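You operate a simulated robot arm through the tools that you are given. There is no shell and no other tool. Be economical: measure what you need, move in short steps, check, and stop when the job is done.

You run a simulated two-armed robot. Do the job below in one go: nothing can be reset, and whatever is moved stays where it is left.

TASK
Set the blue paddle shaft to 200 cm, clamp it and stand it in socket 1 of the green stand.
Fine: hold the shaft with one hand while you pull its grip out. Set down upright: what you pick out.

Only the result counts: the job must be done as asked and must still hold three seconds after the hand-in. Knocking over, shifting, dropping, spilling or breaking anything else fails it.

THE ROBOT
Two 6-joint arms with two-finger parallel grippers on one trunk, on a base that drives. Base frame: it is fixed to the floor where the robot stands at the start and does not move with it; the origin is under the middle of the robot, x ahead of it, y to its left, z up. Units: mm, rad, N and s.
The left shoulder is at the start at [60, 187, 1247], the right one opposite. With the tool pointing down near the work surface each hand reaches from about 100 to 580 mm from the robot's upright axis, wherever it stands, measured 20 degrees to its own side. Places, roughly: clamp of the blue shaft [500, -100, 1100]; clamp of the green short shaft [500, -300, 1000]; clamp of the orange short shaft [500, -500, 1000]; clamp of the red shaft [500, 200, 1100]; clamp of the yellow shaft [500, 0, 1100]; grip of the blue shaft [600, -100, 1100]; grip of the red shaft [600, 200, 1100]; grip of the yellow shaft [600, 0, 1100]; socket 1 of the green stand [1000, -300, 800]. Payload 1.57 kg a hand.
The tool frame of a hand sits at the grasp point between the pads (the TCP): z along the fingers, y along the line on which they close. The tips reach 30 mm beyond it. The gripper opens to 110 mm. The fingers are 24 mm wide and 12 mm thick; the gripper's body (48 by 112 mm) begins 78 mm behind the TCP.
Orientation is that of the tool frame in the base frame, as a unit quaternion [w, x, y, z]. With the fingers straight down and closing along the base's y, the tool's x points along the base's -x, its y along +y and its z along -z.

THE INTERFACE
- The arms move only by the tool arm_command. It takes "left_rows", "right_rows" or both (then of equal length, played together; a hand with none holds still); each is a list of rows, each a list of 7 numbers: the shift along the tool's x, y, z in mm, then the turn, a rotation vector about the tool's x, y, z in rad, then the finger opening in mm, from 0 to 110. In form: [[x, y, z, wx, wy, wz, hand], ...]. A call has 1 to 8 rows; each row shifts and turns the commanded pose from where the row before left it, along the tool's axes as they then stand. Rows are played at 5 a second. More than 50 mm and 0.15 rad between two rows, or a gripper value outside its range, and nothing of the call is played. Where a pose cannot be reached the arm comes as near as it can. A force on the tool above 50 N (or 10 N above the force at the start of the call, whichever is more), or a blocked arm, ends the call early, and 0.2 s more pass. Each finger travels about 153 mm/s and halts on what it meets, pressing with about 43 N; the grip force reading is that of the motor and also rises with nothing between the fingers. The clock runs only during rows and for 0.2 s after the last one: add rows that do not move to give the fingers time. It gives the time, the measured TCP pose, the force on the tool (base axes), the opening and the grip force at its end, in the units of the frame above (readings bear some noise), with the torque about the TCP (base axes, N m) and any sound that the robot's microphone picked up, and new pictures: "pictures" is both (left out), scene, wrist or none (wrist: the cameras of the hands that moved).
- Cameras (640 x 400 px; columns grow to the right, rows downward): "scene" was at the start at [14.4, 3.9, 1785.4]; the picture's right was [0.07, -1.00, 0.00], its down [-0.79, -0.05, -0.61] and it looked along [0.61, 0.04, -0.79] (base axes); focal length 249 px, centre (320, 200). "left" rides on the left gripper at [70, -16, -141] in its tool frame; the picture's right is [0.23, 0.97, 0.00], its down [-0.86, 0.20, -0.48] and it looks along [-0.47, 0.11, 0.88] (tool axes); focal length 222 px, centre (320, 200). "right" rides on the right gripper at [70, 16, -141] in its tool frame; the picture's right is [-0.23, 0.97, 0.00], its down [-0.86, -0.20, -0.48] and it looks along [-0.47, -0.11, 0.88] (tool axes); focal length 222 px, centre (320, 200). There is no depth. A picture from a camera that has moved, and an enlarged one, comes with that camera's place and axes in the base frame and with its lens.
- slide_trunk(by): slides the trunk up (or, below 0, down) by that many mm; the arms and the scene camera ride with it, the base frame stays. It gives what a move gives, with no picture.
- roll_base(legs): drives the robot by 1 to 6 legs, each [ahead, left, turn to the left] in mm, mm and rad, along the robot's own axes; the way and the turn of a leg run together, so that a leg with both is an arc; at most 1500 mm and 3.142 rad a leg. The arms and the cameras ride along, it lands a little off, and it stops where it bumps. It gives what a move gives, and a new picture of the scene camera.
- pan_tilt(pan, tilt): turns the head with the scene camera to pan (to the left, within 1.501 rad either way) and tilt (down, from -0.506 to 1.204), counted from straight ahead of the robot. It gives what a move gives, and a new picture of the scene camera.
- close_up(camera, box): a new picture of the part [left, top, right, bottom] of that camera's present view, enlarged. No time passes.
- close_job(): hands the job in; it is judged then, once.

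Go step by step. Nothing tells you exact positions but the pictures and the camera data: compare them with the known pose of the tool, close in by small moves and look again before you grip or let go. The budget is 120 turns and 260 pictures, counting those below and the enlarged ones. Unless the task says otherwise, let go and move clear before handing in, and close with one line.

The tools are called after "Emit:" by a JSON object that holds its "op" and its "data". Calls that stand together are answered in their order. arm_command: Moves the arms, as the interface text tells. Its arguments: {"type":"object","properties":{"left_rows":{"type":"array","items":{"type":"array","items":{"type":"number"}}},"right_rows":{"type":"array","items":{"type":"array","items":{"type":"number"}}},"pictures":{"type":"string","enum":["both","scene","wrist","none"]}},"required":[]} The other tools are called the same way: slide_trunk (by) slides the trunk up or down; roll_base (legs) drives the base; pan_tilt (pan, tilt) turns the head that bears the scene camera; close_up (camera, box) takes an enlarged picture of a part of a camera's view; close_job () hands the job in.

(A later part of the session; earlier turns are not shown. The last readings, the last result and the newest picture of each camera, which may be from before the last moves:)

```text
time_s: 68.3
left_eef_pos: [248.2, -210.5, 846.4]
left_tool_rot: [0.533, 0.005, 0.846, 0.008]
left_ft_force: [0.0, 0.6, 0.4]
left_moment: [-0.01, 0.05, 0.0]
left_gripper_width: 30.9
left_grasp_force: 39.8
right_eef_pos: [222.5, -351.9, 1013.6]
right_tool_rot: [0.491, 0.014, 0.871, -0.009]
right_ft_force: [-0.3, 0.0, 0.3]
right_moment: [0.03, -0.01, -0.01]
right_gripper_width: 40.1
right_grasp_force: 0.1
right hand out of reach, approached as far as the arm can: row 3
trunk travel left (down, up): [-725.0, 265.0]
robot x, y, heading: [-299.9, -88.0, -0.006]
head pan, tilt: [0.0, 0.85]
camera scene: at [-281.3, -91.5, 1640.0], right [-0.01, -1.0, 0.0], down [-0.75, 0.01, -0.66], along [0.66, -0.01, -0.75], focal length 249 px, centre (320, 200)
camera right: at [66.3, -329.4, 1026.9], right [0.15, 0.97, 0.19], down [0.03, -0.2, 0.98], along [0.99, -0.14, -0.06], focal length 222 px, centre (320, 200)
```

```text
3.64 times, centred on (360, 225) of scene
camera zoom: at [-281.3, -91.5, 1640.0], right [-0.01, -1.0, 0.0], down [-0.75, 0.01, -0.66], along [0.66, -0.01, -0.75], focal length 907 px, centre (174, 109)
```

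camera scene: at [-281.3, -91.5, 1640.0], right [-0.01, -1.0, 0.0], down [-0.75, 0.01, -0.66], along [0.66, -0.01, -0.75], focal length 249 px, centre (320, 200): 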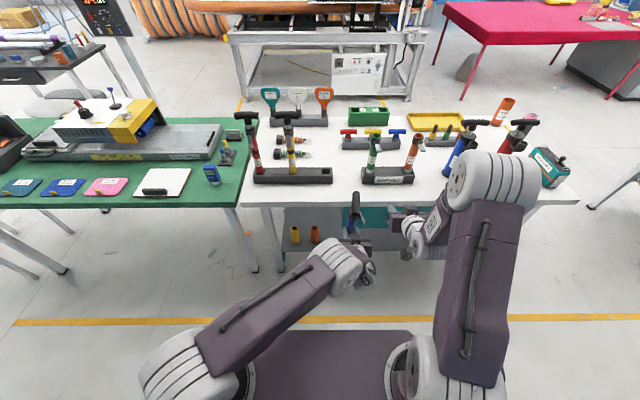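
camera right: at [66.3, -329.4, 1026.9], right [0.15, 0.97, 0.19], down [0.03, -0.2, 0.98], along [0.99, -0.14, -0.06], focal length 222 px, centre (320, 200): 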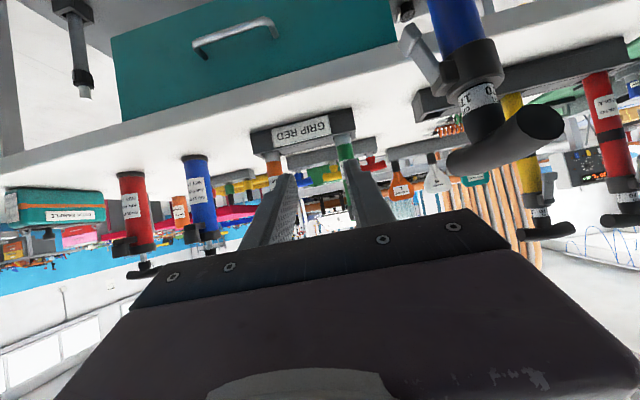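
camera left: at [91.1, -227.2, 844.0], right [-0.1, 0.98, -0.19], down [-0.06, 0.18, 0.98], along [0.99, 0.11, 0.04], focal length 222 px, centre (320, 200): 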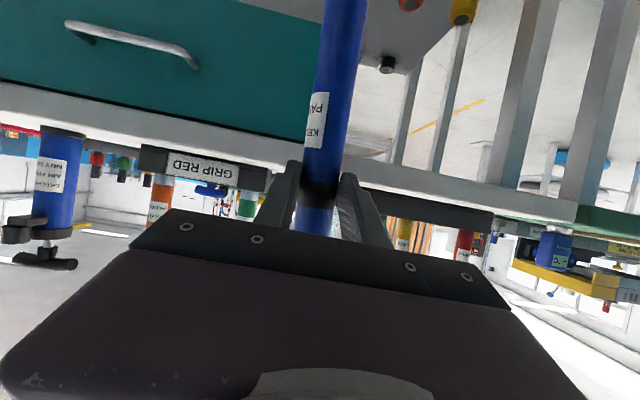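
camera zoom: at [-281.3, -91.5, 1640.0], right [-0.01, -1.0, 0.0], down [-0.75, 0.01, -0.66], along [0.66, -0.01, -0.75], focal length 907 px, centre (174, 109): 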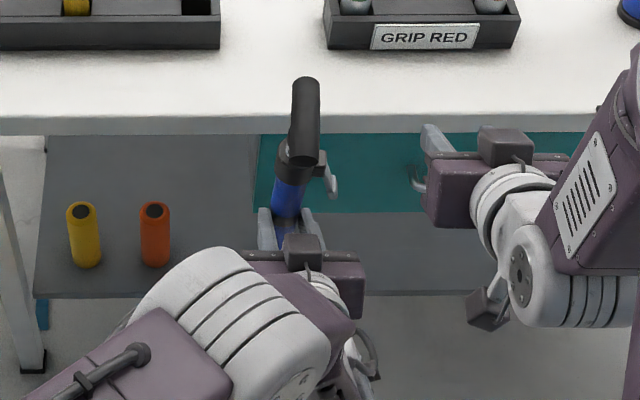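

I see the lever profile clearly: about an 11 mm gap to the tube. I'll steepen the hand and come alongside below the lever so one finger can wedge behind it.

Emit:
{"op": "arm_command", "data": {"right_rows": [[0, 0, 0, 0, 0.12, 0, 36], [0, 0, 0, 0, 0.12, 0, 36], [29, 0, 16, 0, 0, 0, 36], [29, 0, 16, 0, 0, 0, 36], [29, 0, 15, 0, 0, 0, 36], [0, 25, 0, 0, 0, 0, 36], [0, 25, 0, 0, 0, 0, 36]], "pictures": "both"}}

Emit:
{"op": "close_up", "data": {"camera": "right", "box": [240, 20, 460, 220]}}

```text
time_s: 69.9
left_eef_pos: [248.4, -209.7, 847.2]
left_tool_rot: [0.533, 0.006, 0.846, 0.007]
left_ft_force: [0.1, -0.3, -0.1]
left_moment: [0.01, 0.05, 0.0]
left_gripper_width: 30.8
left_grasp_force: 39.8
right_eef_pos: [199.4, -299.2, 915.9]
right_tool_rot: [0.394, 0.015, 0.919, -0.009]
right_ft_force: [-0.2, -0.2, -0.8]
right_moment: [0.0, -0.01, -0.01]
right_gripper_width: 35.9
right_grasp_force: 0.0
trunk travel left (down, up): [-725.0, 265.0]
robot x, y, heading: [-295.8, -87.9, -0.01]
head pan, tilt: [0.0, 0.85]
camera scene: at [-281.5, -89.8, 1640.0], right [-0.01, -1.0, 0.0], down [-0.75, 0.01, -0.66], along [0.66, -0.01, -0.75], focal length 249 px, centre (320, 200)
camera right: at [47.8, -277.6, 963.2], right [0.19, 0.97, 0.16], down [0.24, -0.2, 0.95], along [0.95, -0.14, -0.27], focal length 222 px, centre (320, 200)
```

scene: 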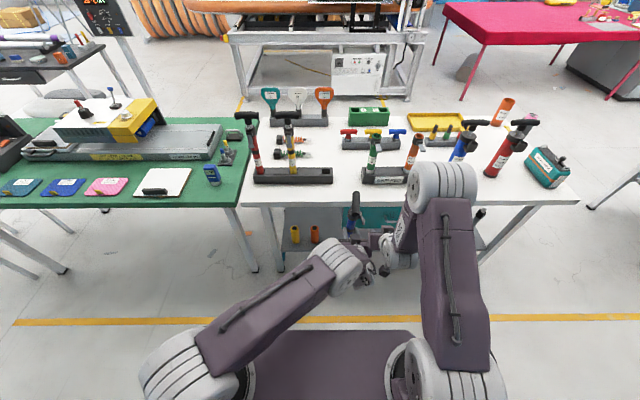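
right: 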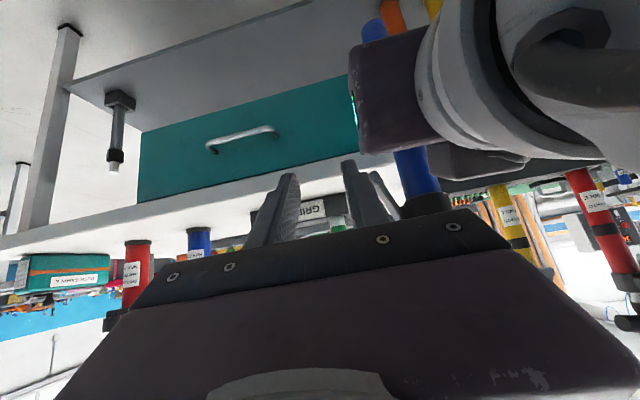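

```text
2.00 times, centred on (350, 120) of right
camera zoom: at [47.8, -277.6, 963.2], right [0.19, 0.97, 0.16], down [0.24, -0.2, 0.95], along [0.95, -0.14, -0.27], focal length 444 px, centre (260, 360)
```

zoom: 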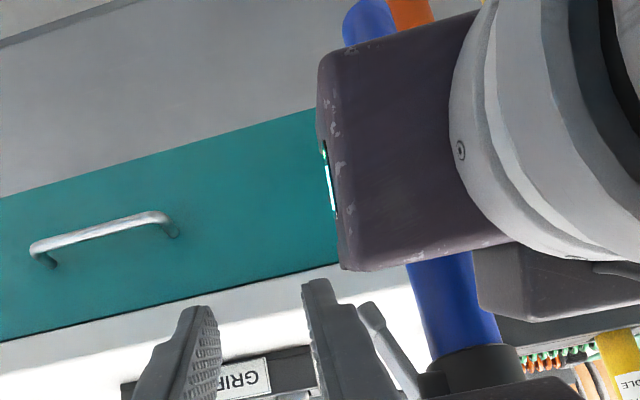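

Lever tip is near (249,-252,892), tube edge at y≈-233. I'll slip the inner fingertip under the gap just below the lever tip.

Emit:
{"op": "arm_command", "data": {"right_rows": [[0, 0, 0, 0, 0.11, 0, 36], [0, 17, 0, 0, 0, 0, 36], [0, 16, 0, 0, 0, 0, 36], [-4, 0, 18, 0, 0, 0, 36], [-4, 0, 18, 0, 0, 0, 36], [0, 0, 16, 0, 0, 0, 36]], "pictures": "wrist"}}

Emit:
{"op": "close_up", "data": {"camera": "right", "box": [240, 60, 460, 230]}}

Emit:
{"op": "close_up", "data": {"camera": "scene", "box": [310, 180, 410, 270]}}

```text
time_s: 70.7
left_eef_pos: [247.9, -207.1, 843.2]
left_tool_rot: [0.529, 0.005, 0.849, 0.012]
left_ft_force: [-0.3, 0.3, 1.0]
left_moment: [-0.02, 0.01, -0.03]
left_gripper_width: 30.8
left_grasp_force: 40.2
right_eef_pos: [201.3, -273.9, 916.4]
right_tool_rot: [0.345, 0.012, 0.938, -0.011]
right_ft_force: [0.7, -1.5, 1.3]
right_moment: [0.14, 0.2, 0.23]
right_gripper_width: 35.9
right_grasp_force: 0.1
trunk travel left (down, up): [-725.0, 265.0]
robot x, y, heading: [-304.0, -87.1, -0.007]
head pan, tilt: [0.0, 0.85]
stopped in row 3 (right hand): the force on the tool passed its limit (the readings are from after the stop); the commanded pose is now the measured one
camera right: at [55.9, -252.2, 979.0], right [0.2, 0.97, 0.13], down [0.34, -0.2, 0.92], along [0.92, -0.14, -0.37], focal length 222 px, centre (320, 200)
```

right: 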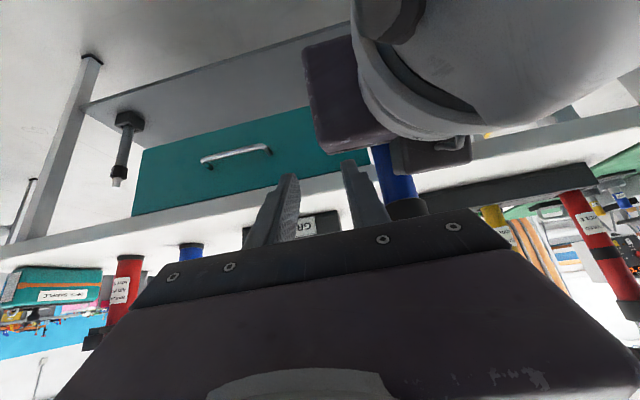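

```text
2.35 times, centred on (350, 145) of right
camera zoom: at [55.9, -252.2, 979.0], right [0.2, 0.97, 0.13], down [0.34, -0.2, 0.92], along [0.92, -0.14, -0.37], focal length 523 px, centre (249, 329)
```

zoom: 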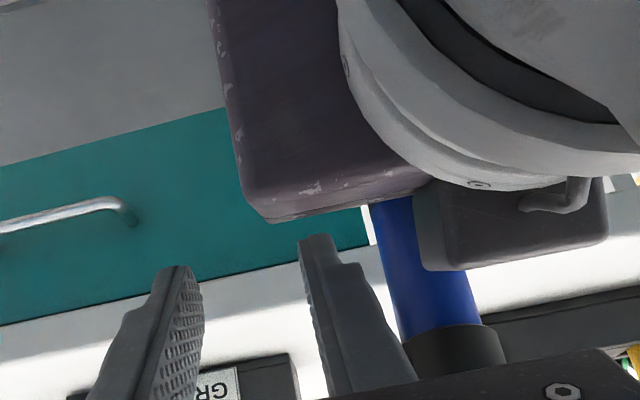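

```text
4.44 times, centred on (360, 225) of scene
camera zoom: at [-281.3, -90.7, 1640.0], right [-0.01, -1.0, 0.0], down [-0.75, 0.01, -0.66], along [0.66, -0.01, -0.75], focal length 1108 px, centre (142, 89)
```

zoom: 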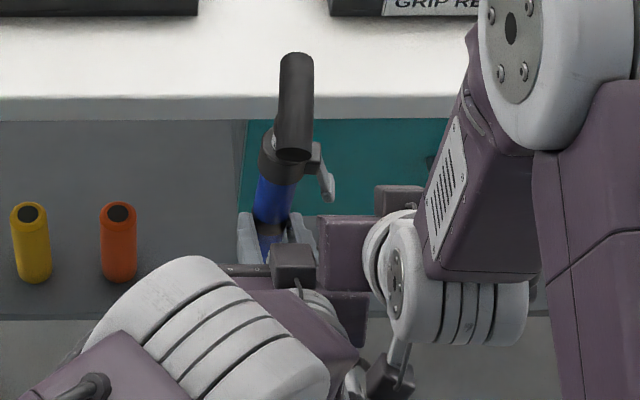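

The right camera housing brushed the left wrist. The left hand grips too high; I'll back off, take the T-grip with the right hand again and re-grip lower with the left.

Emit:
{"op": "arm_command", "data": {"right_rows": [[0, -25, 0, 0, 0, 0, 60], [0, -35, -10, 0, 0, 0, 80], [-25, -10, -35, 0, 0.14, 0, 80], [-20, 0, -40, 0, 0.14, 0, 80], [-20, 0, -40, 0, 0.14, 0, 80], [-15, 0, -45, 0, 0.14, 0, 80], [0, 0, -40, 0, 0.14, 0, 80]], "pictures": "none"}}

Emit:
{"op": "arm_command", "data": {"right_rows": [[0, 40, 0, 0, 0, 0, 80], [0, 40, 0, 0, 0, 0, 80], [0, 40, 0, 0, 0, 0, 80]], "pictures": "wrist"}}

```text
time_s: 72.3
left_eef_pos: [248.5, -205.8, 843.4]
left_tool_rot: [0.53, 0.006, 0.848, 0.012]
left_ft_force: [-0.7, -0.4, -0.2]
left_moment: [-0.01, 0.04, 0.0]
left_gripper_width: 30.6
left_grasp_force: 38.8
right_eef_pos: [183.4, -342.1, 1144.8]
right_tool_rot: [0.003, 0.015, 1.0, -0.007]
right_ft_force: [-0.7, -1.1, 0.5]
right_moment: [0.02, -0.02, 0.0]
right_gripper_width: 79.9
right_grasp_force: 0.1
right hand out of reach, approached as far as the arm can: row 4
trunk travel left (down, up): [-725.0, 265.0]
robot x, y, heading: [-302.2, -90.4, -0.009]
head pan, tilt: [0.0, 0.85]
```

```text
time_s: 73.1
left_eef_pos: [247.7, -205.8, 843.3]
left_tool_rot: [0.53, 0.005, 0.848, 0.012]
left_ft_force: [0.2, -0.7, -0.8]
left_moment: [-0.02, 0.08, -0.02]
left_gripper_width: 30.8
left_grasp_force: 39.9
right_eef_pos: [181.3, -221.2, 1142.6]
right_tool_rot: [0.002, 0.015, 1.0, -0.007]
right_ft_force: [0.0, -0.9, 0.4]
right_moment: [-0.06, -0.01, 0.01]
right_gripper_width: 80.1
right_grasp_force: 0.0
trunk travel left (down, up): [-725.0, 265.0]
robot x, y, heading: [-298.4, -91.9, -0.007]
head pan, tilt: [0.0, 0.85]
camera right: at [111.4, -200.8, 1284.2], right [0.26, 0.97, -0.01], down [0.85, -0.22, 0.49], along [0.47, -0.14, -0.87], focal length 222 px, centre (320, 200)
```

right: 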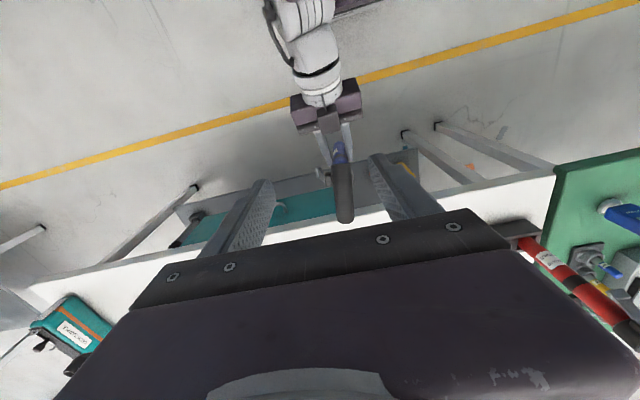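

Emit:
{"op": "arm_command", "data": {"right_rows": [[-33, 5, 20, 0, 0, 0, 80], [-33, 4, 22, 0, 0, 0, 80], [0, 0, 40, 0, 0, 0, 80], [0, 0, 38, 0, 0, 0, 80], [0, 0, 0, 0, 0, 0, 50], [0, 0, 0, 0, 0, 0, 30], [0, 0, 0, 0, 0, 0, 10], [0, 0, 0, 0, 0, 0, 5]], "pictures": "both"}}

```text
time_s: 74.9
left_eef_pos: [248.7, -206.5, 843.5]
left_tool_rot: [0.53, 0.005, 0.848, 0.011]
left_ft_force: [-1.1, -4.5, -0.3]
left_moment: [0.67, 0.23, 0.51]
left_gripper_width: 31.2
left_grasp_force: 39.9
right_eef_pos: [248.6, -216.9, 1025.7]
right_tool_rot: [0.004, 0.016, 1.0, -0.006]
right_ft_force: [0.8, 4.0, 0.5]
right_moment: [0.19, -0.36, -0.52]
right_gripper_width: 27.1
right_grasp_force: 37.8
trunk travel left (down, up): [-725.0, 265.0]
robot x, y, heading: [-301.0, -90.2, -0.008]
head pan, tilt: [0.0, 0.85]
camera scene: at [-281.8, -90.9, 1640.0], right [-0.01, -1.0, 0.0], down [-0.75, 0.01, -0.66], along [0.66, -0.01, -0.75], focal length 249 px, centre (320, 200)
camera right: at [178.3, -196.5, 1165.7], right [0.26, 0.97, -0.01], down [0.85, -0.22, 0.49], along [0.47, -0.13, -0.87], focal length 222 px, centre (320, 200)
```

scene: 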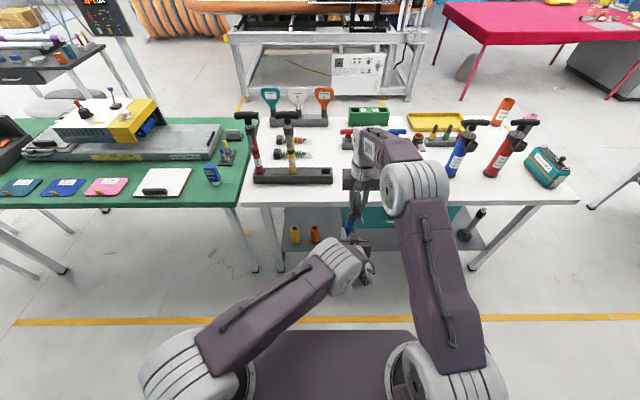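
right: 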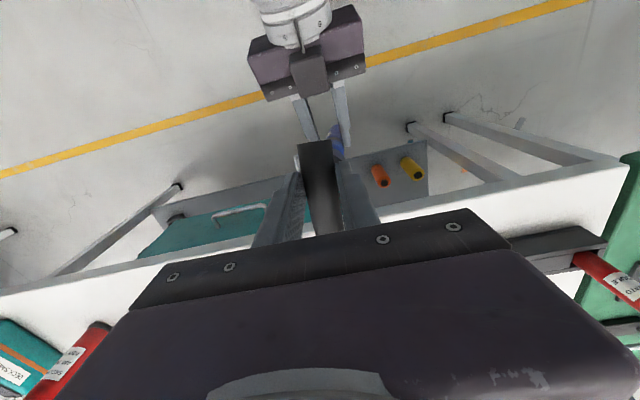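

Right hand holds the T-grip. The left hand loosens, slides down 75 mm along the tube, and re-grips.

Emit:
{"op": "arm_command", "data": {"left_rows": [[0, 0, 0, 0, 0, 0, 50], [22, 0, 11, 0, 0, 0, 50], [22, 0, 11, 0, 0, 0, 50], [22, 0, 11, 0, 0, 0, 50], [0, 0, 0, 0, 0, 0, 35], [0, 0, 0, 0, 0, 0, 20], [0, 0, 0, 0, 0, 0, 5]], "pictures": "wrist"}}

Emit:
{"op": "close_up", "data": {"camera": "scene", "box": [310, 170, 410, 270]}}

```text
time_s: 76.5
left_eef_pos: [247.8, -203.9, 770.5]
left_tool_rot: [0.53, 0.005, 0.848, 0.012]
left_ft_force: [0.5, 0.5, 0.2]
left_moment: [-0.12, -0.04, -0.03]
left_gripper_width: 29.9
left_grasp_force: 39.3
right_eef_pos: [249.2, -216.9, 1025.7]
right_tool_rot: [0.002, 0.015, 1.0, -0.006]
right_ft_force: [0.1, -1.1, -0.1]
right_moment: [-0.2, 0.09, 0.01]
right_gripper_width: 25.9
right_grasp_force: 37.1
trunk travel left (down, up): [-725.0, 265.0]
robot x, y, heading: [-301.0, -91.1, -0.012]
head pan, tilt: [0.0, 0.85]
camera left: at [89.5, -221.1, 768.7], right [-0.1, 0.98, -0.18], down [-0.06, 0.17, 0.98], along [0.99, 0.11, 0.04], focal length 222 px, centre (320, 200)
```

left: 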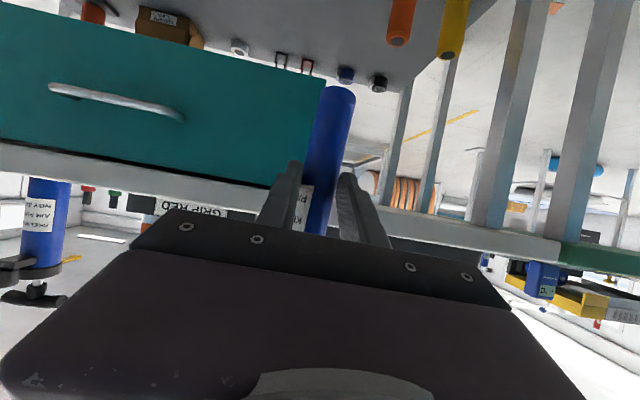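

```text
4.00 times, centred on (360, 220) of scene
camera zoom: at [-281.5, -90.9, 1640.0], right [-0.01, -1.0, 0.0], down [-0.75, 0.01, -0.66], along [0.66, -0.01, -0.75], focal length 997 px, centre (160, 120)
```

zoom: 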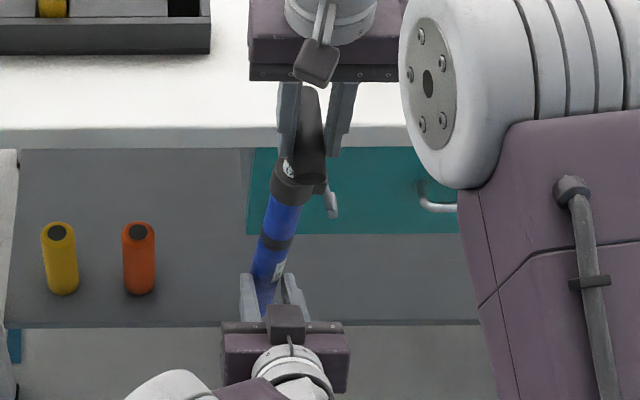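

Re-gripped lower. Now the right hand releases the T-grip, rises, and goes round to the right side again.

Emit:
{"op": "arm_command", "data": {"right_rows": [[0, 0, 0, 0, 0, 0, 45], [0, 0, 0, 0, 0, 0, 80], [0, 0, -40, 0, 0, 0, 80], [0, 0, -40, 0, 0, 0, 80], [0, -45, 0, 0, 0, 0, 60], [0, -45, 0, 0, 0, 0, 36], [15, -40, 0, 0, -0.15, 0, 36], [20, 0, 25, 0, -0.15, 0, 36]], "pictures": "none"}}

Emit:
{"op": "arm_command", "data": {"right_rows": [[20, 0, 25, 0, -0.15, 0, 36], [25, 0, 30, 0, -0.15, 0, 36], [25, 0, 30, 0, -0.15, 0, 36], [25, 0, 20, 0, -0.1, 0, 36], [0, 25, 0, 0, 0, 0, 36]], "pictures": "both"}}

Emit:
{"op": "close_up", "data": {"camera": "right", "box": [240, 20, 500, 220]}}

```text
time_s: 78.3
left_eef_pos: [245.3, -204.1, 769.5]
left_tool_rot: [0.531, 0.005, 0.847, 0.012]
left_ft_force: [-0.5, 0.1, 0.2]
left_moment: [0.0, 0.03, -0.05]
left_gripper_width: 30.3
left_grasp_force: 39.3
right_eef_pos: [217.8, -342.9, 1075.9]
right_tool_rot: [0.154, 0.014, 0.988, -0.009]
right_ft_force: [0.2, -0.1, 0.4]
right_moment: [-0.01, 0.04, -0.04]
right_gripper_width: 36.1
right_grasp_force: 0.0
trunk travel left (down, up): [-725.0, 265.0]
robot x, y, heading: [-301.3, -88.3, -0.009]
head pan, tilt: [0.0, 0.85]
```

```text
time_s: 79.5
left_eef_pos: [247.3, -203.0, 769.7]
left_tool_rot: [0.531, 0.005, 0.847, 0.011]
left_ft_force: [0.4, 0.3, 0.3]
left_moment: [0.0, 0.04, -0.01]
left_gripper_width: 30.1
left_grasp_force: 39.5
right_eef_pos: [186.1, -322.5, 994.7]
right_tool_rot: [0.297, 0.015, 0.954, -0.024]
right_ft_force: [-0.1, 1.2, 0.6]
right_moment: [-0.07, -0.03, -0.03]
right_gripper_width: 36.0
right_grasp_force: 0.1
right hand out of reach, approached as far as the arm can: row 2, 3, 4
trunk travel left (down, up): [-725.0, 265.0]
robot x, y, heading: [-302.2, -89.9, -0.011]
head pan, tilt: [0.0, 0.85]
camera scene: at [-280.7, -89.0, 1640.0], right [-0.01, -1.0, 0.0], down [-0.75, 0.01, -0.66], along [0.66, -0.01, -0.75], focal length 249 px, centre (320, 200)
camera right: at [48.3, -297.0, 1069.6], right [0.23, 0.97, 0.09], down [0.42, -0.19, 0.89], along [0.88, -0.16, -0.45], focal length 222 px, centre (320, 200)
```

scene: 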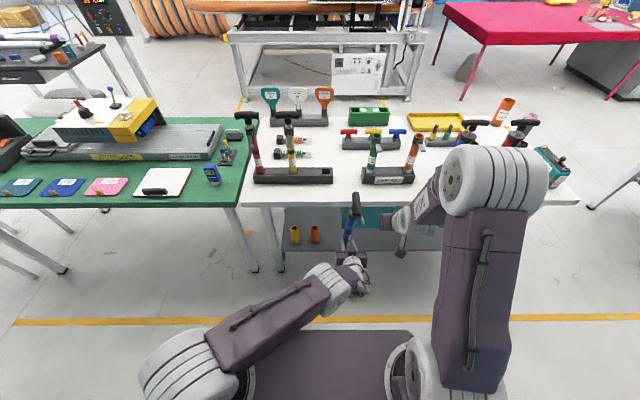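
right: 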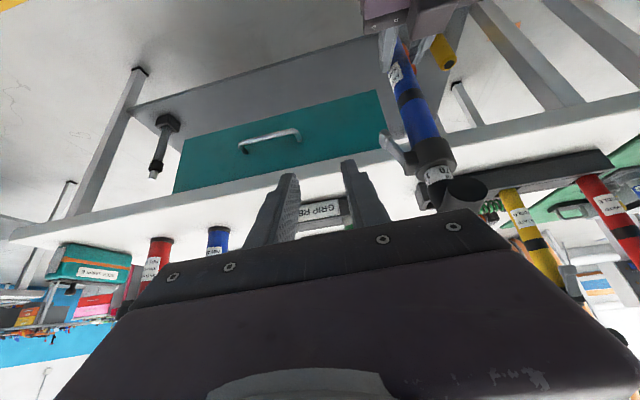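

```text
2.00 times, centred on (370, 120) of right
camera zoom: at [48.3, -297.0, 1069.6], right [0.23, 0.97, 0.09], down [0.42, -0.19, 0.89], along [0.88, -0.16, -0.45], focal length 444 px, centre (220, 360)
```

zoom: 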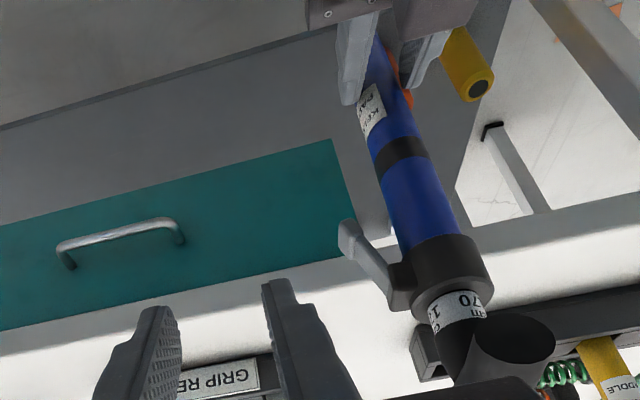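

The gap at the lever tip is now clearly ~18 mm with free access. I'll tilt further, drop level with the tip, and slide toward it.

Emit:
{"op": "arm_command", "data": {"right_rows": [[18, 0, 30, 0, -0.135, 0, 40], [18, 0, 30, 0, -0.135, 0, 40], [0, 20, 0, 0, 0, 0, 40], [0, 18, 0, 0, 0, 0, 40]], "pictures": "wrist"}}

Emit:
{"op": "close_up", "data": {"camera": "right", "box": [240, 20, 500, 220]}}

```text
time_s: 80.5
left_eef_pos: [246.2, -203.1, 769.3]
left_tool_rot: [0.53, 0.006, 0.848, 0.011]
left_ft_force: [-0.1, -0.5, 0.0]
left_moment: [0.0, 0.06, 0.01]
left_gripper_width: 30.3
left_grasp_force: 38.6
right_eef_pos: [205.3, -291.7, 925.8]
right_tool_rot: [0.419, 0.013, 0.907, -0.027]
right_ft_force: [-0.2, 0.0, -0.6]
right_moment: [0.03, 0.01, 0.0]
right_gripper_width: 40.3
right_grasp_force: 0.0
right hand out of reach, approached as far as the arm can: row 2
trunk travel left (down, up): [-725.0, 265.0]
robot x, y, heading: [-298.3, -89.4, -0.01]
head pan, tilt: [0.0, 0.85]
camera right: at [52.7, -266.4, 963.9], right [0.19, 0.97, 0.14], down [0.18, -0.17, 0.97], along [0.96, -0.16, -0.21], focal length 222 px, centre (320, 200)
```

right: 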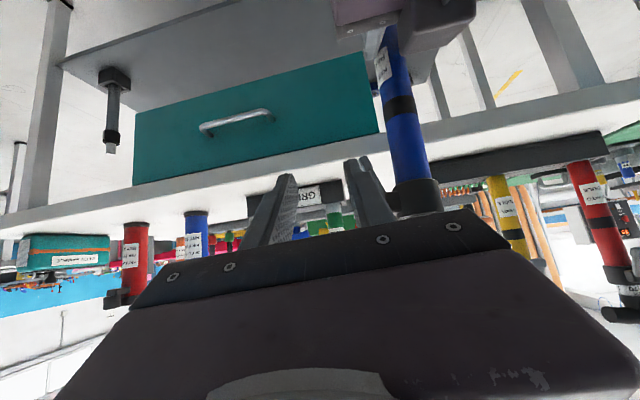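

```text
2.00 times, centred on (370, 120) of right
camera zoom: at [52.7, -266.4, 963.9], right [0.19, 0.97, 0.14], down [0.18, -0.17, 0.97], along [0.96, -0.16, -0.21], focal length 444 px, centre (220, 360)
```

zoom: 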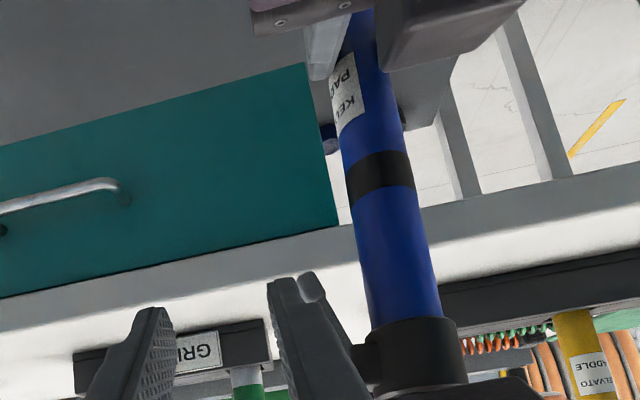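

Emit:
{"op": "arm_command", "data": {"right_rows": [[0, 14, -8, 0, 0, 0, 40], [0, 13, 0, 0, 0, 0, 40], [3, 1, 26, 0, 0, 0, 40], [3, 1, 26, 0, 0, 0, 40]], "pictures": "both"}}

Emit:
{"op": "close_up", "data": {"camera": "right", "box": [240, 20, 500, 220]}}

Emit:
{"op": "close_up", "data": {"camera": "scene", "box": [310, 170, 430, 280]}}

```text
time_s: 81.5
left_eef_pos: [246.7, -203.4, 769.9]
left_tool_rot: [0.53, 0.005, 0.848, 0.012]
left_ft_force: [-0.4, -0.5, 0.3]
left_moment: [0.03, 0.03, 0.0]
left_gripper_width: 30.3
left_grasp_force: 39.4
right_eef_pos: [237.0, -265.5, 894.3]
right_tool_rot: [0.421, 0.011, 0.906, -0.026]
right_ft_force: [-0.5, 0.4, -0.3]
right_moment: [0.04, 0.01, 0.01]
right_gripper_width: 40.1
right_grasp_force: 0.0
right hand out of reach, approached as far as the arm can: row 1
trunk travel left (down, up): [-725.0, 265.0]
robot x, y, heading: [-299.7, -89.3, -0.011]
head pan, tilt: [0.0, 0.85]
camera scene: at [-280.9, -90.7, 1640.0], right [-0.01, -1.0, 0.0], down [-0.75, 0.01, -0.66], along [0.66, -0.01, -0.75], focal length 249 px, centre (320, 200)
camera right: at [84.6, -239.9, 931.0], right [0.19, 0.97, 0.14], down [0.18, -0.17, 0.97], along [0.97, -0.16, -0.2], focal length 222 px, centre (320, 200)
```

scene: 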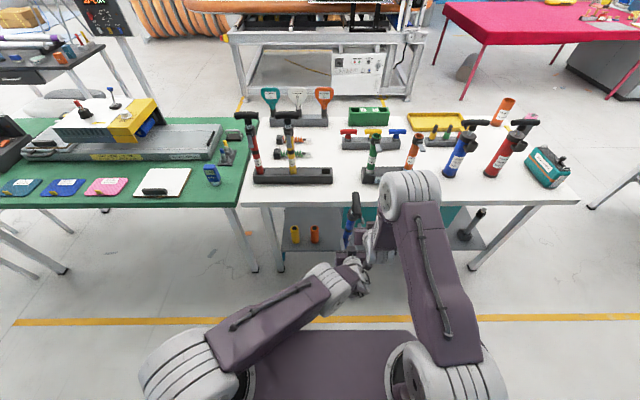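
right: 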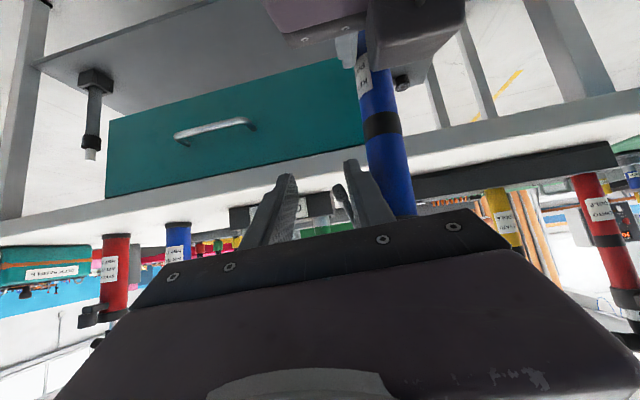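

```text
2.00 times, centred on (370, 120) of right
camera zoom: at [84.6, -239.9, 931.0], right [0.19, 0.97, 0.14], down [0.18, -0.17, 0.97], along [0.97, -0.16, -0.2], focal length 444 px, centre (220, 360)
```

zoom: 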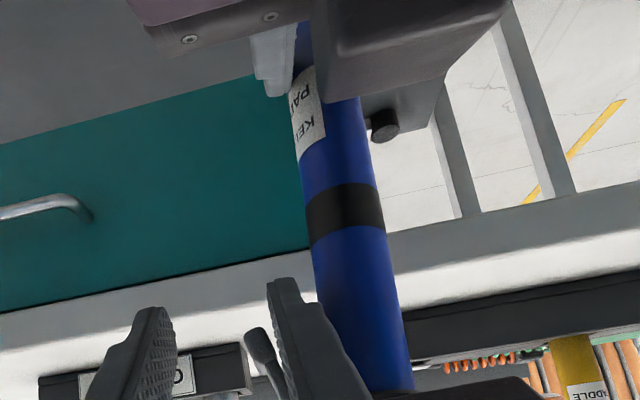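

```text
3.64 times, centred on (370, 225) of scene
camera zoom: at [-280.9, -90.7, 1640.0], right [-0.01, -1.0, 0.0], down [-0.75, 0.01, -0.66], along [0.66, -0.01, -0.75], focal length 907 px, centre (138, 109)
```

zoom: 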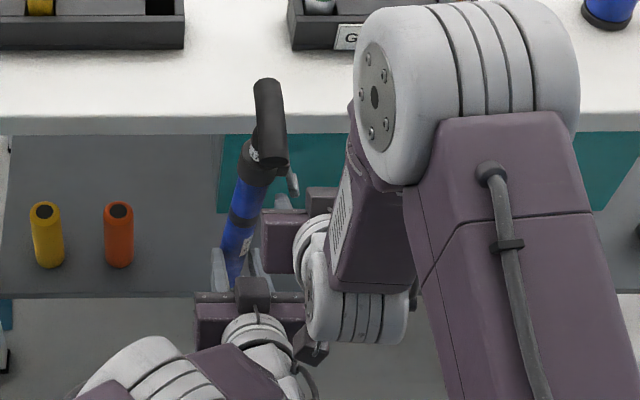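

The inner finger sits between lever and tube. I'll raise 10 mm and close, which pushes the lever outward.

Emit:
{"op": "arm_command", "data": {"right_rows": [[-7.6, 0, -6.5, 0, 0, 0, 40], [0, 0, 0, 0, 0, 0, 25], [0, 0, 0, 0, 0, 0, 12], [0, 0, 0, 0, 0, 0, 5], [0, 0, 0, 0, 0, 0, 5]], "pictures": "wrist"}}

Emit:
{"op": "close_up", "data": {"camera": "right", "box": [240, 60, 480, 220]}}

Emit:
{"op": "close_up", "data": {"camera": "scene", "box": [310, 170, 430, 280]}}

```text
time_s: 82.7
left_eef_pos: [246.1, -204.2, 771.0]
left_tool_rot: [0.531, 0.006, 0.847, 0.011]
left_ft_force: [-4.3, -2.5, 1.4]
left_moment: [0.26, -0.33, -0.35]
left_gripper_width: 30.1
left_grasp_force: 39.3
right_eef_pos: [236.8, -265.1, 905.9]
right_tool_rot: [0.422, 0.012, 0.906, -0.026]
right_ft_force: [3.9, 2.1, -1.8]
right_moment: [-0.12, -0.22, 0.11]
right_gripper_width: 15.3
right_grasp_force: 31.2
trunk travel left (down, up): [-725.0, 265.0]
robot x, y, heading: [-301.9, -90.4, -0.013]
head pan, tilt: [0.0, 0.85]
camera right: at [84.4, -239.8, 942.4], right [0.19, 0.97, 0.14], down [0.17, -0.17, 0.97], along [0.97, -0.16, -0.2], focal length 222 px, centre (320, 200)
```

right: 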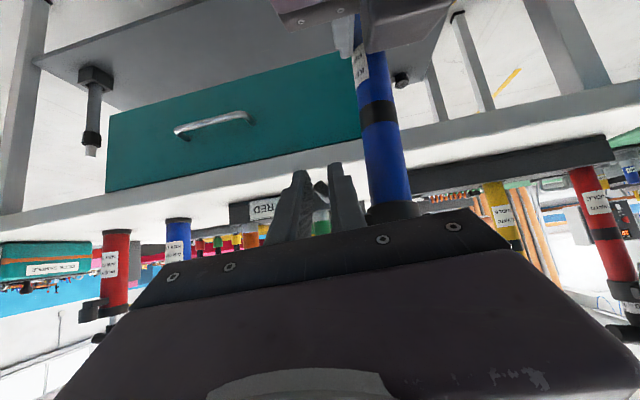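

```text
2.50 times, centred on (360, 140) of right
camera zoom: at [84.4, -239.8, 942.4], right [0.19, 0.97, 0.14], down [0.17, -0.17, 0.97], along [0.97, -0.16, -0.2], focal length 555 px, centre (220, 350)
```

zoom: 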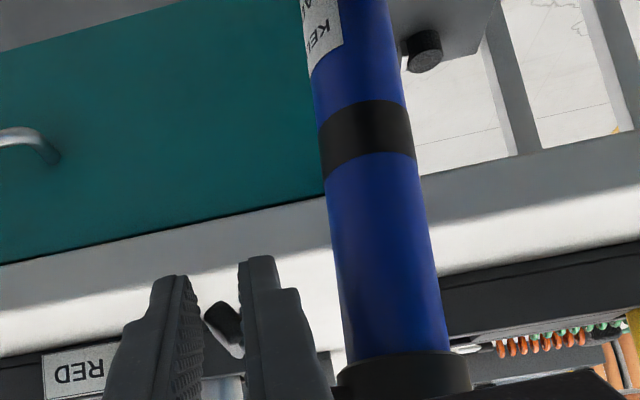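

```text
3.64 times, centred on (370, 225) of scene
camera zoom: at [-281.5, -91.0, 1640.0], right [-0.01, -1.0, 0.0], down [-0.75, 0.01, -0.66], along [0.66, -0.01, -0.75], focal length 907 px, centre (138, 109)
```

zoom: 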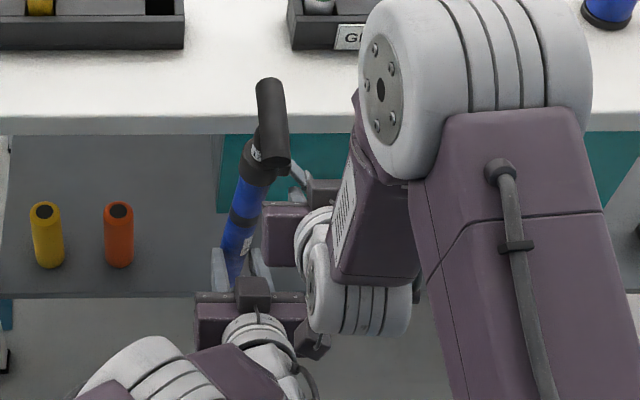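

The lever is gripped and partly opened. Continue outward and upward in an arc, widening the fingers so the inner finger lifts it.

Emit:
{"op": "arm_command", "data": {"right_rows": [[-6, -10, -5, 0, 0, 0, 12], [-6, -10, -5, 0, 0, 0, 24], [-7.5, 0, -6.5, 0, 0, 0, 36], [-7.5, 0, -6.5, 0, 0, 0, 40]], "pictures": "wrist"}}

Emit:
{"op": "close_up", "data": {"camera": "right", "box": [240, 60, 480, 220]}}

Emit:
{"op": "close_up", "data": {"camera": "scene", "box": [310, 170, 430, 280]}}

```text
time_s: 83.7
left_eef_pos: [247.3, -205.0, 771.4]
left_tool_rot: [0.531, 0.004, 0.847, 0.011]
left_ft_force: [2.8, -1.5, 8.1]
left_moment: [-0.27, 0.42, 0.16]
left_gripper_width: 29.5
left_grasp_force: 38.8
right_eef_pos: [235.1, -282.1, 942.7]
right_tool_rot: [0.421, 0.012, 0.907, -0.026]
right_ft_force: [-3.8, 1.8, -9.5]
right_moment: [-0.2, 0.33, 0.14]
right_gripper_width: 41.9
right_grasp_force: 1.2
trunk travel left (down, up): [-725.0, 265.0]
robot x, y, heading: [-299.1, -89.8, -0.01]
head pan, tilt: [0.0, 0.85]
camera right: at [82.2, -258.3, 979.5], right [0.19, 0.97, 0.14], down [0.18, -0.17, 0.97], along [0.97, -0.16, -0.21], focal length 222 px, centre (320, 200)
```

right: 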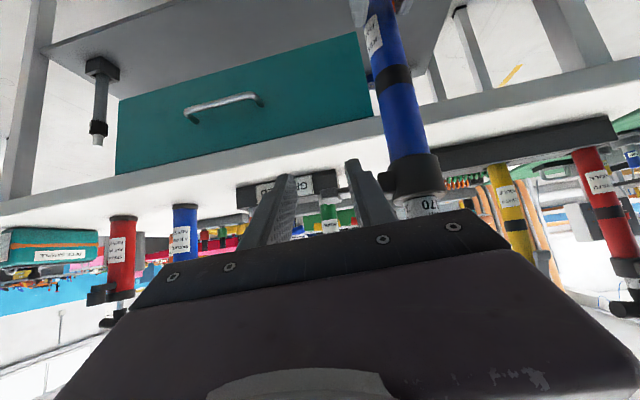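

```text
2.50 times, centred on (360, 140) of right
camera zoom: at [82.2, -258.3, 979.5], right [0.19, 0.97, 0.14], down [0.18, -0.17, 0.97], along [0.97, -0.16, -0.21], focal length 555 px, centre (220, 350)
```

zoom: 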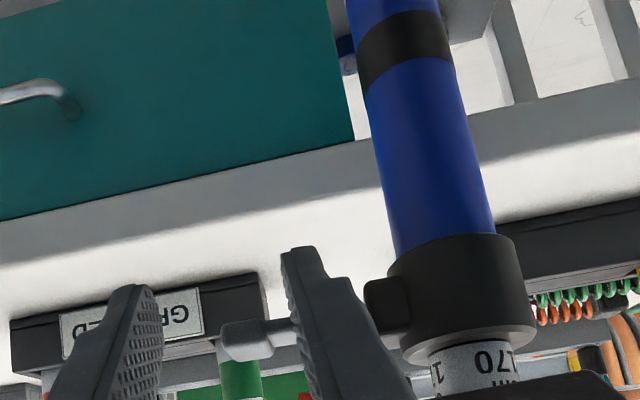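

```text
3.64 times, centred on (370, 225) of scene
camera zoom: at [-281.9, -90.9, 1640.0], right [-0.01, -1.0, 0.0], down [-0.75, 0.01, -0.66], along [0.66, -0.01, -0.75], focal length 907 px, centre (138, 109)
```

zoom: 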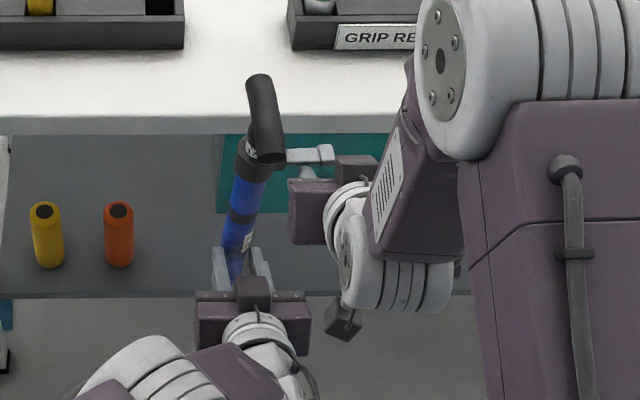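

The lever is now open, standing horizontally. I'll withdraw the right hand and return above the T-grip.

Emit:
{"op": "arm_command", "data": {"right_rows": [[8, 0, 7, 0, 0, 0, 40], [0, 0, -35, 0, 0, 0, 40], [0, -30, -35, 0, 0, 0, 60], [0, -40, 0, 0, 0.14, 0, 80], [-20, 0, -35, 0, 0.15, 0, 80], [-20, 0, -40, 0, 0.15, 0, 80], [-20, 0, -40, 0, 0.15, 0, 80], [-10, 0, -40, 0, 0.15, 0, 80]], "pictures": "none"}}

Emit:
{"op": "arm_command", "data": {"right_rows": [[0, 45, 0, 0, 0.13, 0, 80], [0, 45, 0, 0, 0, 0, 80], [0, 45, 0, 0, 0, 0, 80], [-10, 0, 0, 0, 0, 0, 80]], "pictures": "both"}}

Emit:
{"op": "close_up", "data": {"camera": "scene", "box": [310, 160, 430, 270]}}

```text
time_s: 85.5
left_eef_pos: [246.1, -204.3, 768.9]
left_tool_rot: [0.53, 0.006, 0.848, 0.011]
left_ft_force: [0.6, -0.7, -1.4]
left_moment: [0.0, 0.05, -0.02]
left_gripper_width: 29.3
left_grasp_force: 38.9
right_eef_pos: [164.8, -345.1, 1153.9]
right_tool_rot: [0.067, 0.021, 0.997, -0.02]
right_ft_force: [-0.3, 0.2, 0.1]
right_moment: [0.0, -0.02, -0.03]
right_gripper_width: 80.2
right_grasp_force: 0.0
right hand out of reach, approached as far as the arm can: row 6
trunk travel left (down, up): [-725.0, 265.0]
robot x, y, heading: [-300.9, -87.9, -0.009]
head pan, tilt: [0.0, 0.85]
```

```text
time_s: 86.5
left_eef_pos: [246.5, -204.6, 770.1]
left_tool_rot: [0.53, 0.004, 0.848, 0.013]
left_ft_force: [0.0, -0.4, -2.1]
left_moment: [0.0, 0.06, -0.01]
left_gripper_width: 28.9
left_grasp_force: 38.3
right_eef_pos: [183.3, -209.3, 1143.8]
right_tool_rot: [0.002, 0.023, 1.0, -0.019]
right_ft_force: [0.1, 0.4, -0.6]
right_moment: [0.02, 0.01, -0.01]
right_gripper_width: 80.1
right_grasp_force: 0.2
trunk travel left (down, up): [-725.0, 265.0]
robot x, y, heading: [-300.4, -88.8, -0.009]
head pan, tilt: [0.0, 0.85]
camera scene: at [-279.9, -91.7, 1640.0], right [-0.01, -1.0, 0.0], down [-0.75, 0.01, -0.66], along [0.66, 0.0, -0.75], focal length 249 px, centre (320, 200)
camera right: at [114.5, -185.2, 1283.8], right [0.27, 0.96, -0.03], down [0.84, -0.22, 0.49], along [0.46, -0.16, -0.87], focal length 222 px, centre (320, 200)
```

scene: 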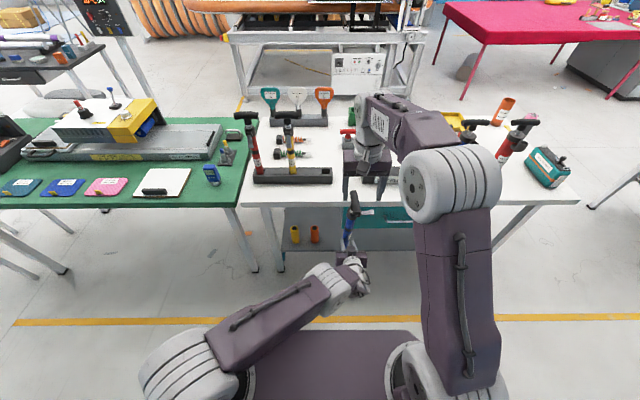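
right: 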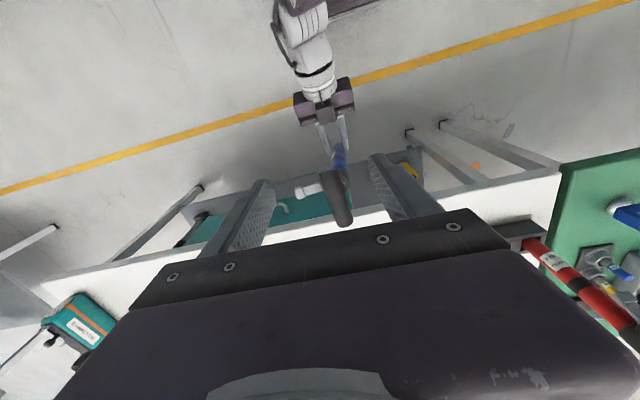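

```text
3.64 times, centred on (370, 215) of scene
camera zoom: at [-279.9, -91.7, 1640.0], right [-0.01, -1.0, 0.0], down [-0.75, 0.01, -0.66], along [0.66, 0.0, -0.75], focal length 907 px, centre (138, 146)
```

zoom: 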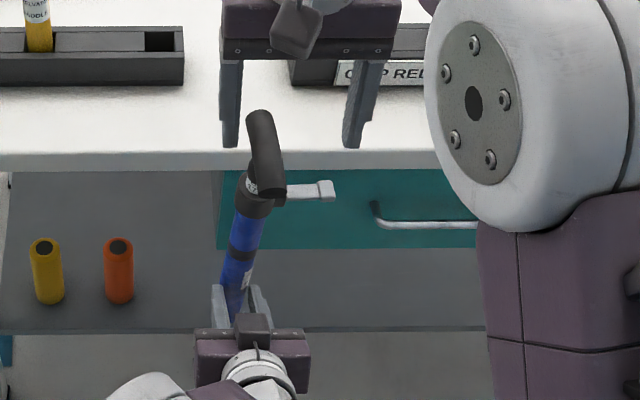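

T-grip centre is about (255,-209,1022). I'll descend onto it and close.

Emit:
{"op": "arm_command", "data": {"right_rows": [[-35, 0, 30, 0, 0, 0, 80], [-35, 0, 30, 0, 0, 0, 80], [0, 0, 30, 0, 0, 0, 80], [0, 0, 28, 0, 0, 0, 80], [0, 0, 0, 0, 0, 0, 50], [0, 0, 0, 0, 0, 0, 30], [0, 0, 0, 0, 0, 0, 10], [0, 0, 0, 0, 0, 0, 5]], "pictures": "wrist"}}

Emit:
{"op": "close_up", "data": {"camera": "scene", "box": [320, 180, 380, 260]}}

```text
time_s: 88.3
left_eef_pos: [247.9, -203.3, 770.8]
left_tool_rot: [0.531, 0.004, 0.847, 0.012]
left_ft_force: [-1.7, 0.0, -0.4]
left_moment: [0.04, -0.14, 0.08]
left_gripper_width: 28.3
left_grasp_force: 38.3
right_eef_pos: [250.8, -216.5, 1023.8]
right_tool_rot: [0.001, 0.022, 1.0, -0.018]
right_ft_force: [0.5, 1.5, -0.3]
right_moment: [0.07, -0.1, -0.13]
right_gripper_width: 25.9
right_grasp_force: 37.8
trunk travel left (down, up): [-725.0, 265.0]
robot x, y, heading: [-299.7, -90.1, -0.008]
head pan, tilt: [0.0, 0.85]
camera right: at [180.5, -191.4, 1164.1], right [0.27, 0.96, -0.03], down [0.84, -0.22, 0.49], along [0.46, -0.16, -0.87], focal length 222 px, centre (320, 200)
```

right: 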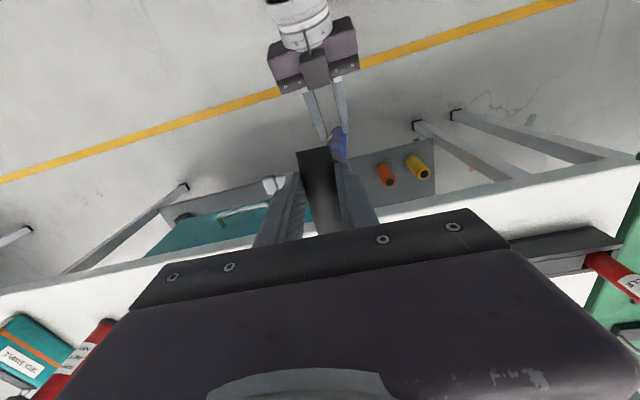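

```text
5.00 times, centred on (350, 220) of scene
camera zoom: at [-281.8, -90.9, 1640.0], right [-0.01, -1.0, 0.0], down [-0.75, 0.01, -0.66], along [0.66, -0.01, -0.75], focal length 1247 px, centre (170, 100)
```

zoom: 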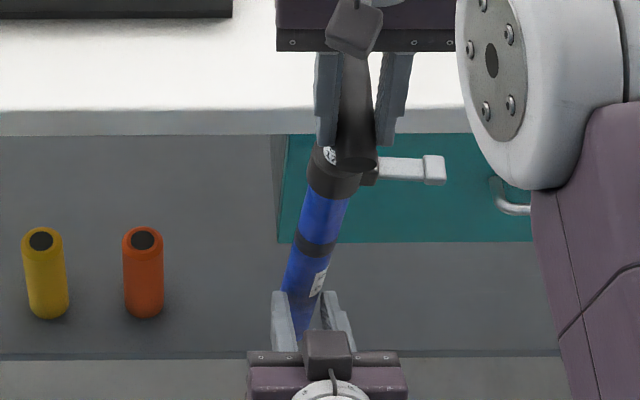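

Gripped. Now pull the grip up 10 mm and read the scale.

Emit:
{"op": "arm_command", "data": {"right_rows": [[0, 0, -5, 0, 0, 0, 5], [0, 0, -5, 0, 0, 0, 5], [0, 0, 0, 0, 0, 0, 5]], "pictures": "none"}}

Emit:
{"op": "close_up", "data": {"camera": "scene", "box": [330, 190, 370, 230]}}

Emit:
{"op": "close_up", "data": {"camera": "right", "box": [240, 120, 400, 220]}}

```text
time_s: 89.1
left_eef_pos: [247.0, -204.4, 771.2]
left_tool_rot: [0.53, 0.004, 0.848, 0.013]
left_ft_force: [1.6, 0.0, 1.9]
left_moment: [0.01, -0.09, 0.15]
left_gripper_width: 28.0
left_grasp_force: 38.5
right_eef_pos: [250.0, -217.8, 1036.5]
right_tool_rot: [0.001, 0.023, 1.0, -0.019]
right_ft_force: [-1.6, -0.3, -1.3]
right_moment: [-0.11, 0.52, -0.11]
right_gripper_width: 26.0
right_grasp_force: 37.1
trunk travel left (down, up): [-725.0, 265.0]
robot x, y, heading: [-299.9, -88.4, -0.006]
head pan, tilt: [0.0, 0.85]
```

```text
10.00 times, centred on (350, 210) of scene
camera zoom: at [-281.4, -91.0, 1640.0], right [-0.01, -1.0, 0.0], down [-0.75, 0.01, -0.66], along [0.66, -0.01, -0.75], focal length 2493 px, centre (20, 100)
```

zoom: 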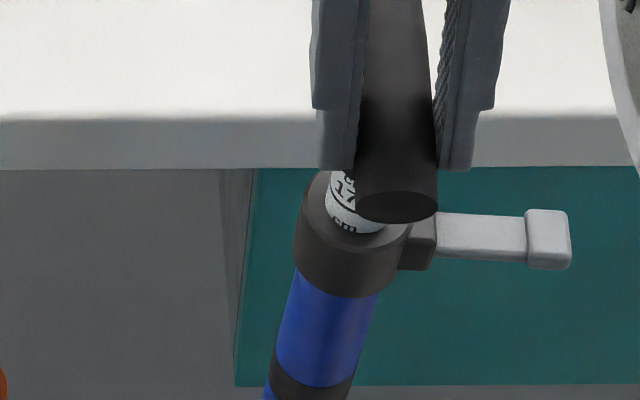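

```text
4.00 times, centred on (320, 170) of right
camera zoom: at [180.9, -191.5, 1175.6], right [0.27, 0.96, -0.04], down [0.84, -0.22, 0.49], along [0.46, -0.16, -0.87], focal length 888 px, centre (320, 320)
```

zoom: 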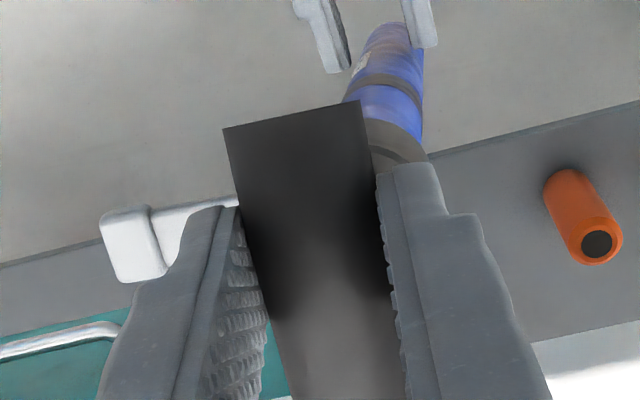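

A next label is emerging from the collar. Pull another 15 mm and read again.

Emit:
{"op": "arm_command", "data": {"right_rows": [[0, 0, -5, 0, 0, 0, 5], [0, 0, -5, 0, 0, 0, 5], [0, 0, -5, 0, 0, 0, 5], [0, 0, 0, 0, 0, 0, 5]], "pictures": "none"}}

Emit:
{"op": "close_up", "data": {"camera": "scene", "box": [330, 190, 370, 230]}}

```text
time_s: 90.1
left_eef_pos: [245.6, -203.8, 770.0]
left_tool_rot: [0.531, 0.005, 0.848, 0.012]
left_ft_force: [-2.0, 0.2, -0.3]
left_moment: [0.0, -0.01, -0.01]
left_gripper_width: 5.4
left_grasp_force: 0.4
right_eef_pos: [250.5, -216.3, 1050.8]
right_tool_rot: [0.002, 0.023, 1.0, -0.018]
right_ft_force: [0.7, -0.3, -2.8]
right_moment: [0.1, -0.34, -0.03]
right_gripper_width: 26.1
right_grasp_force: 36.9
trunk travel left (down, up): [-725.0, 265.0]
robot x, y, heading: [-296.2, -91.2, -0.009]
head pan, tilt: [0.0, 0.85]
```

```text
10.00 times, centred on (350, 210) of scene
camera zoom: at [-281.4, -91.0, 1640.0], right [-0.01, -1.0, 0.0], down [-0.75, 0.01, -0.66], along [0.66, -0.01, -0.75], focal length 2493 px, centre (20, 100)
```

zoom: 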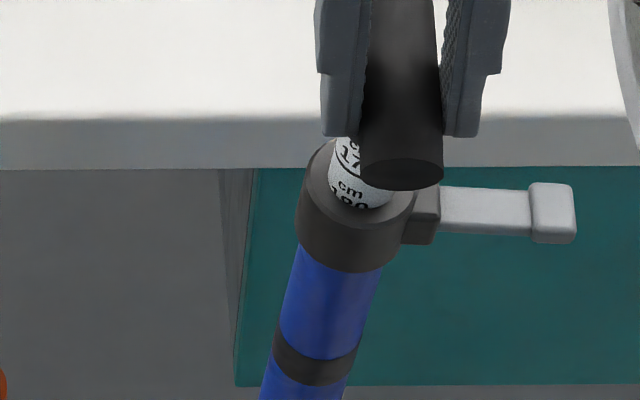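

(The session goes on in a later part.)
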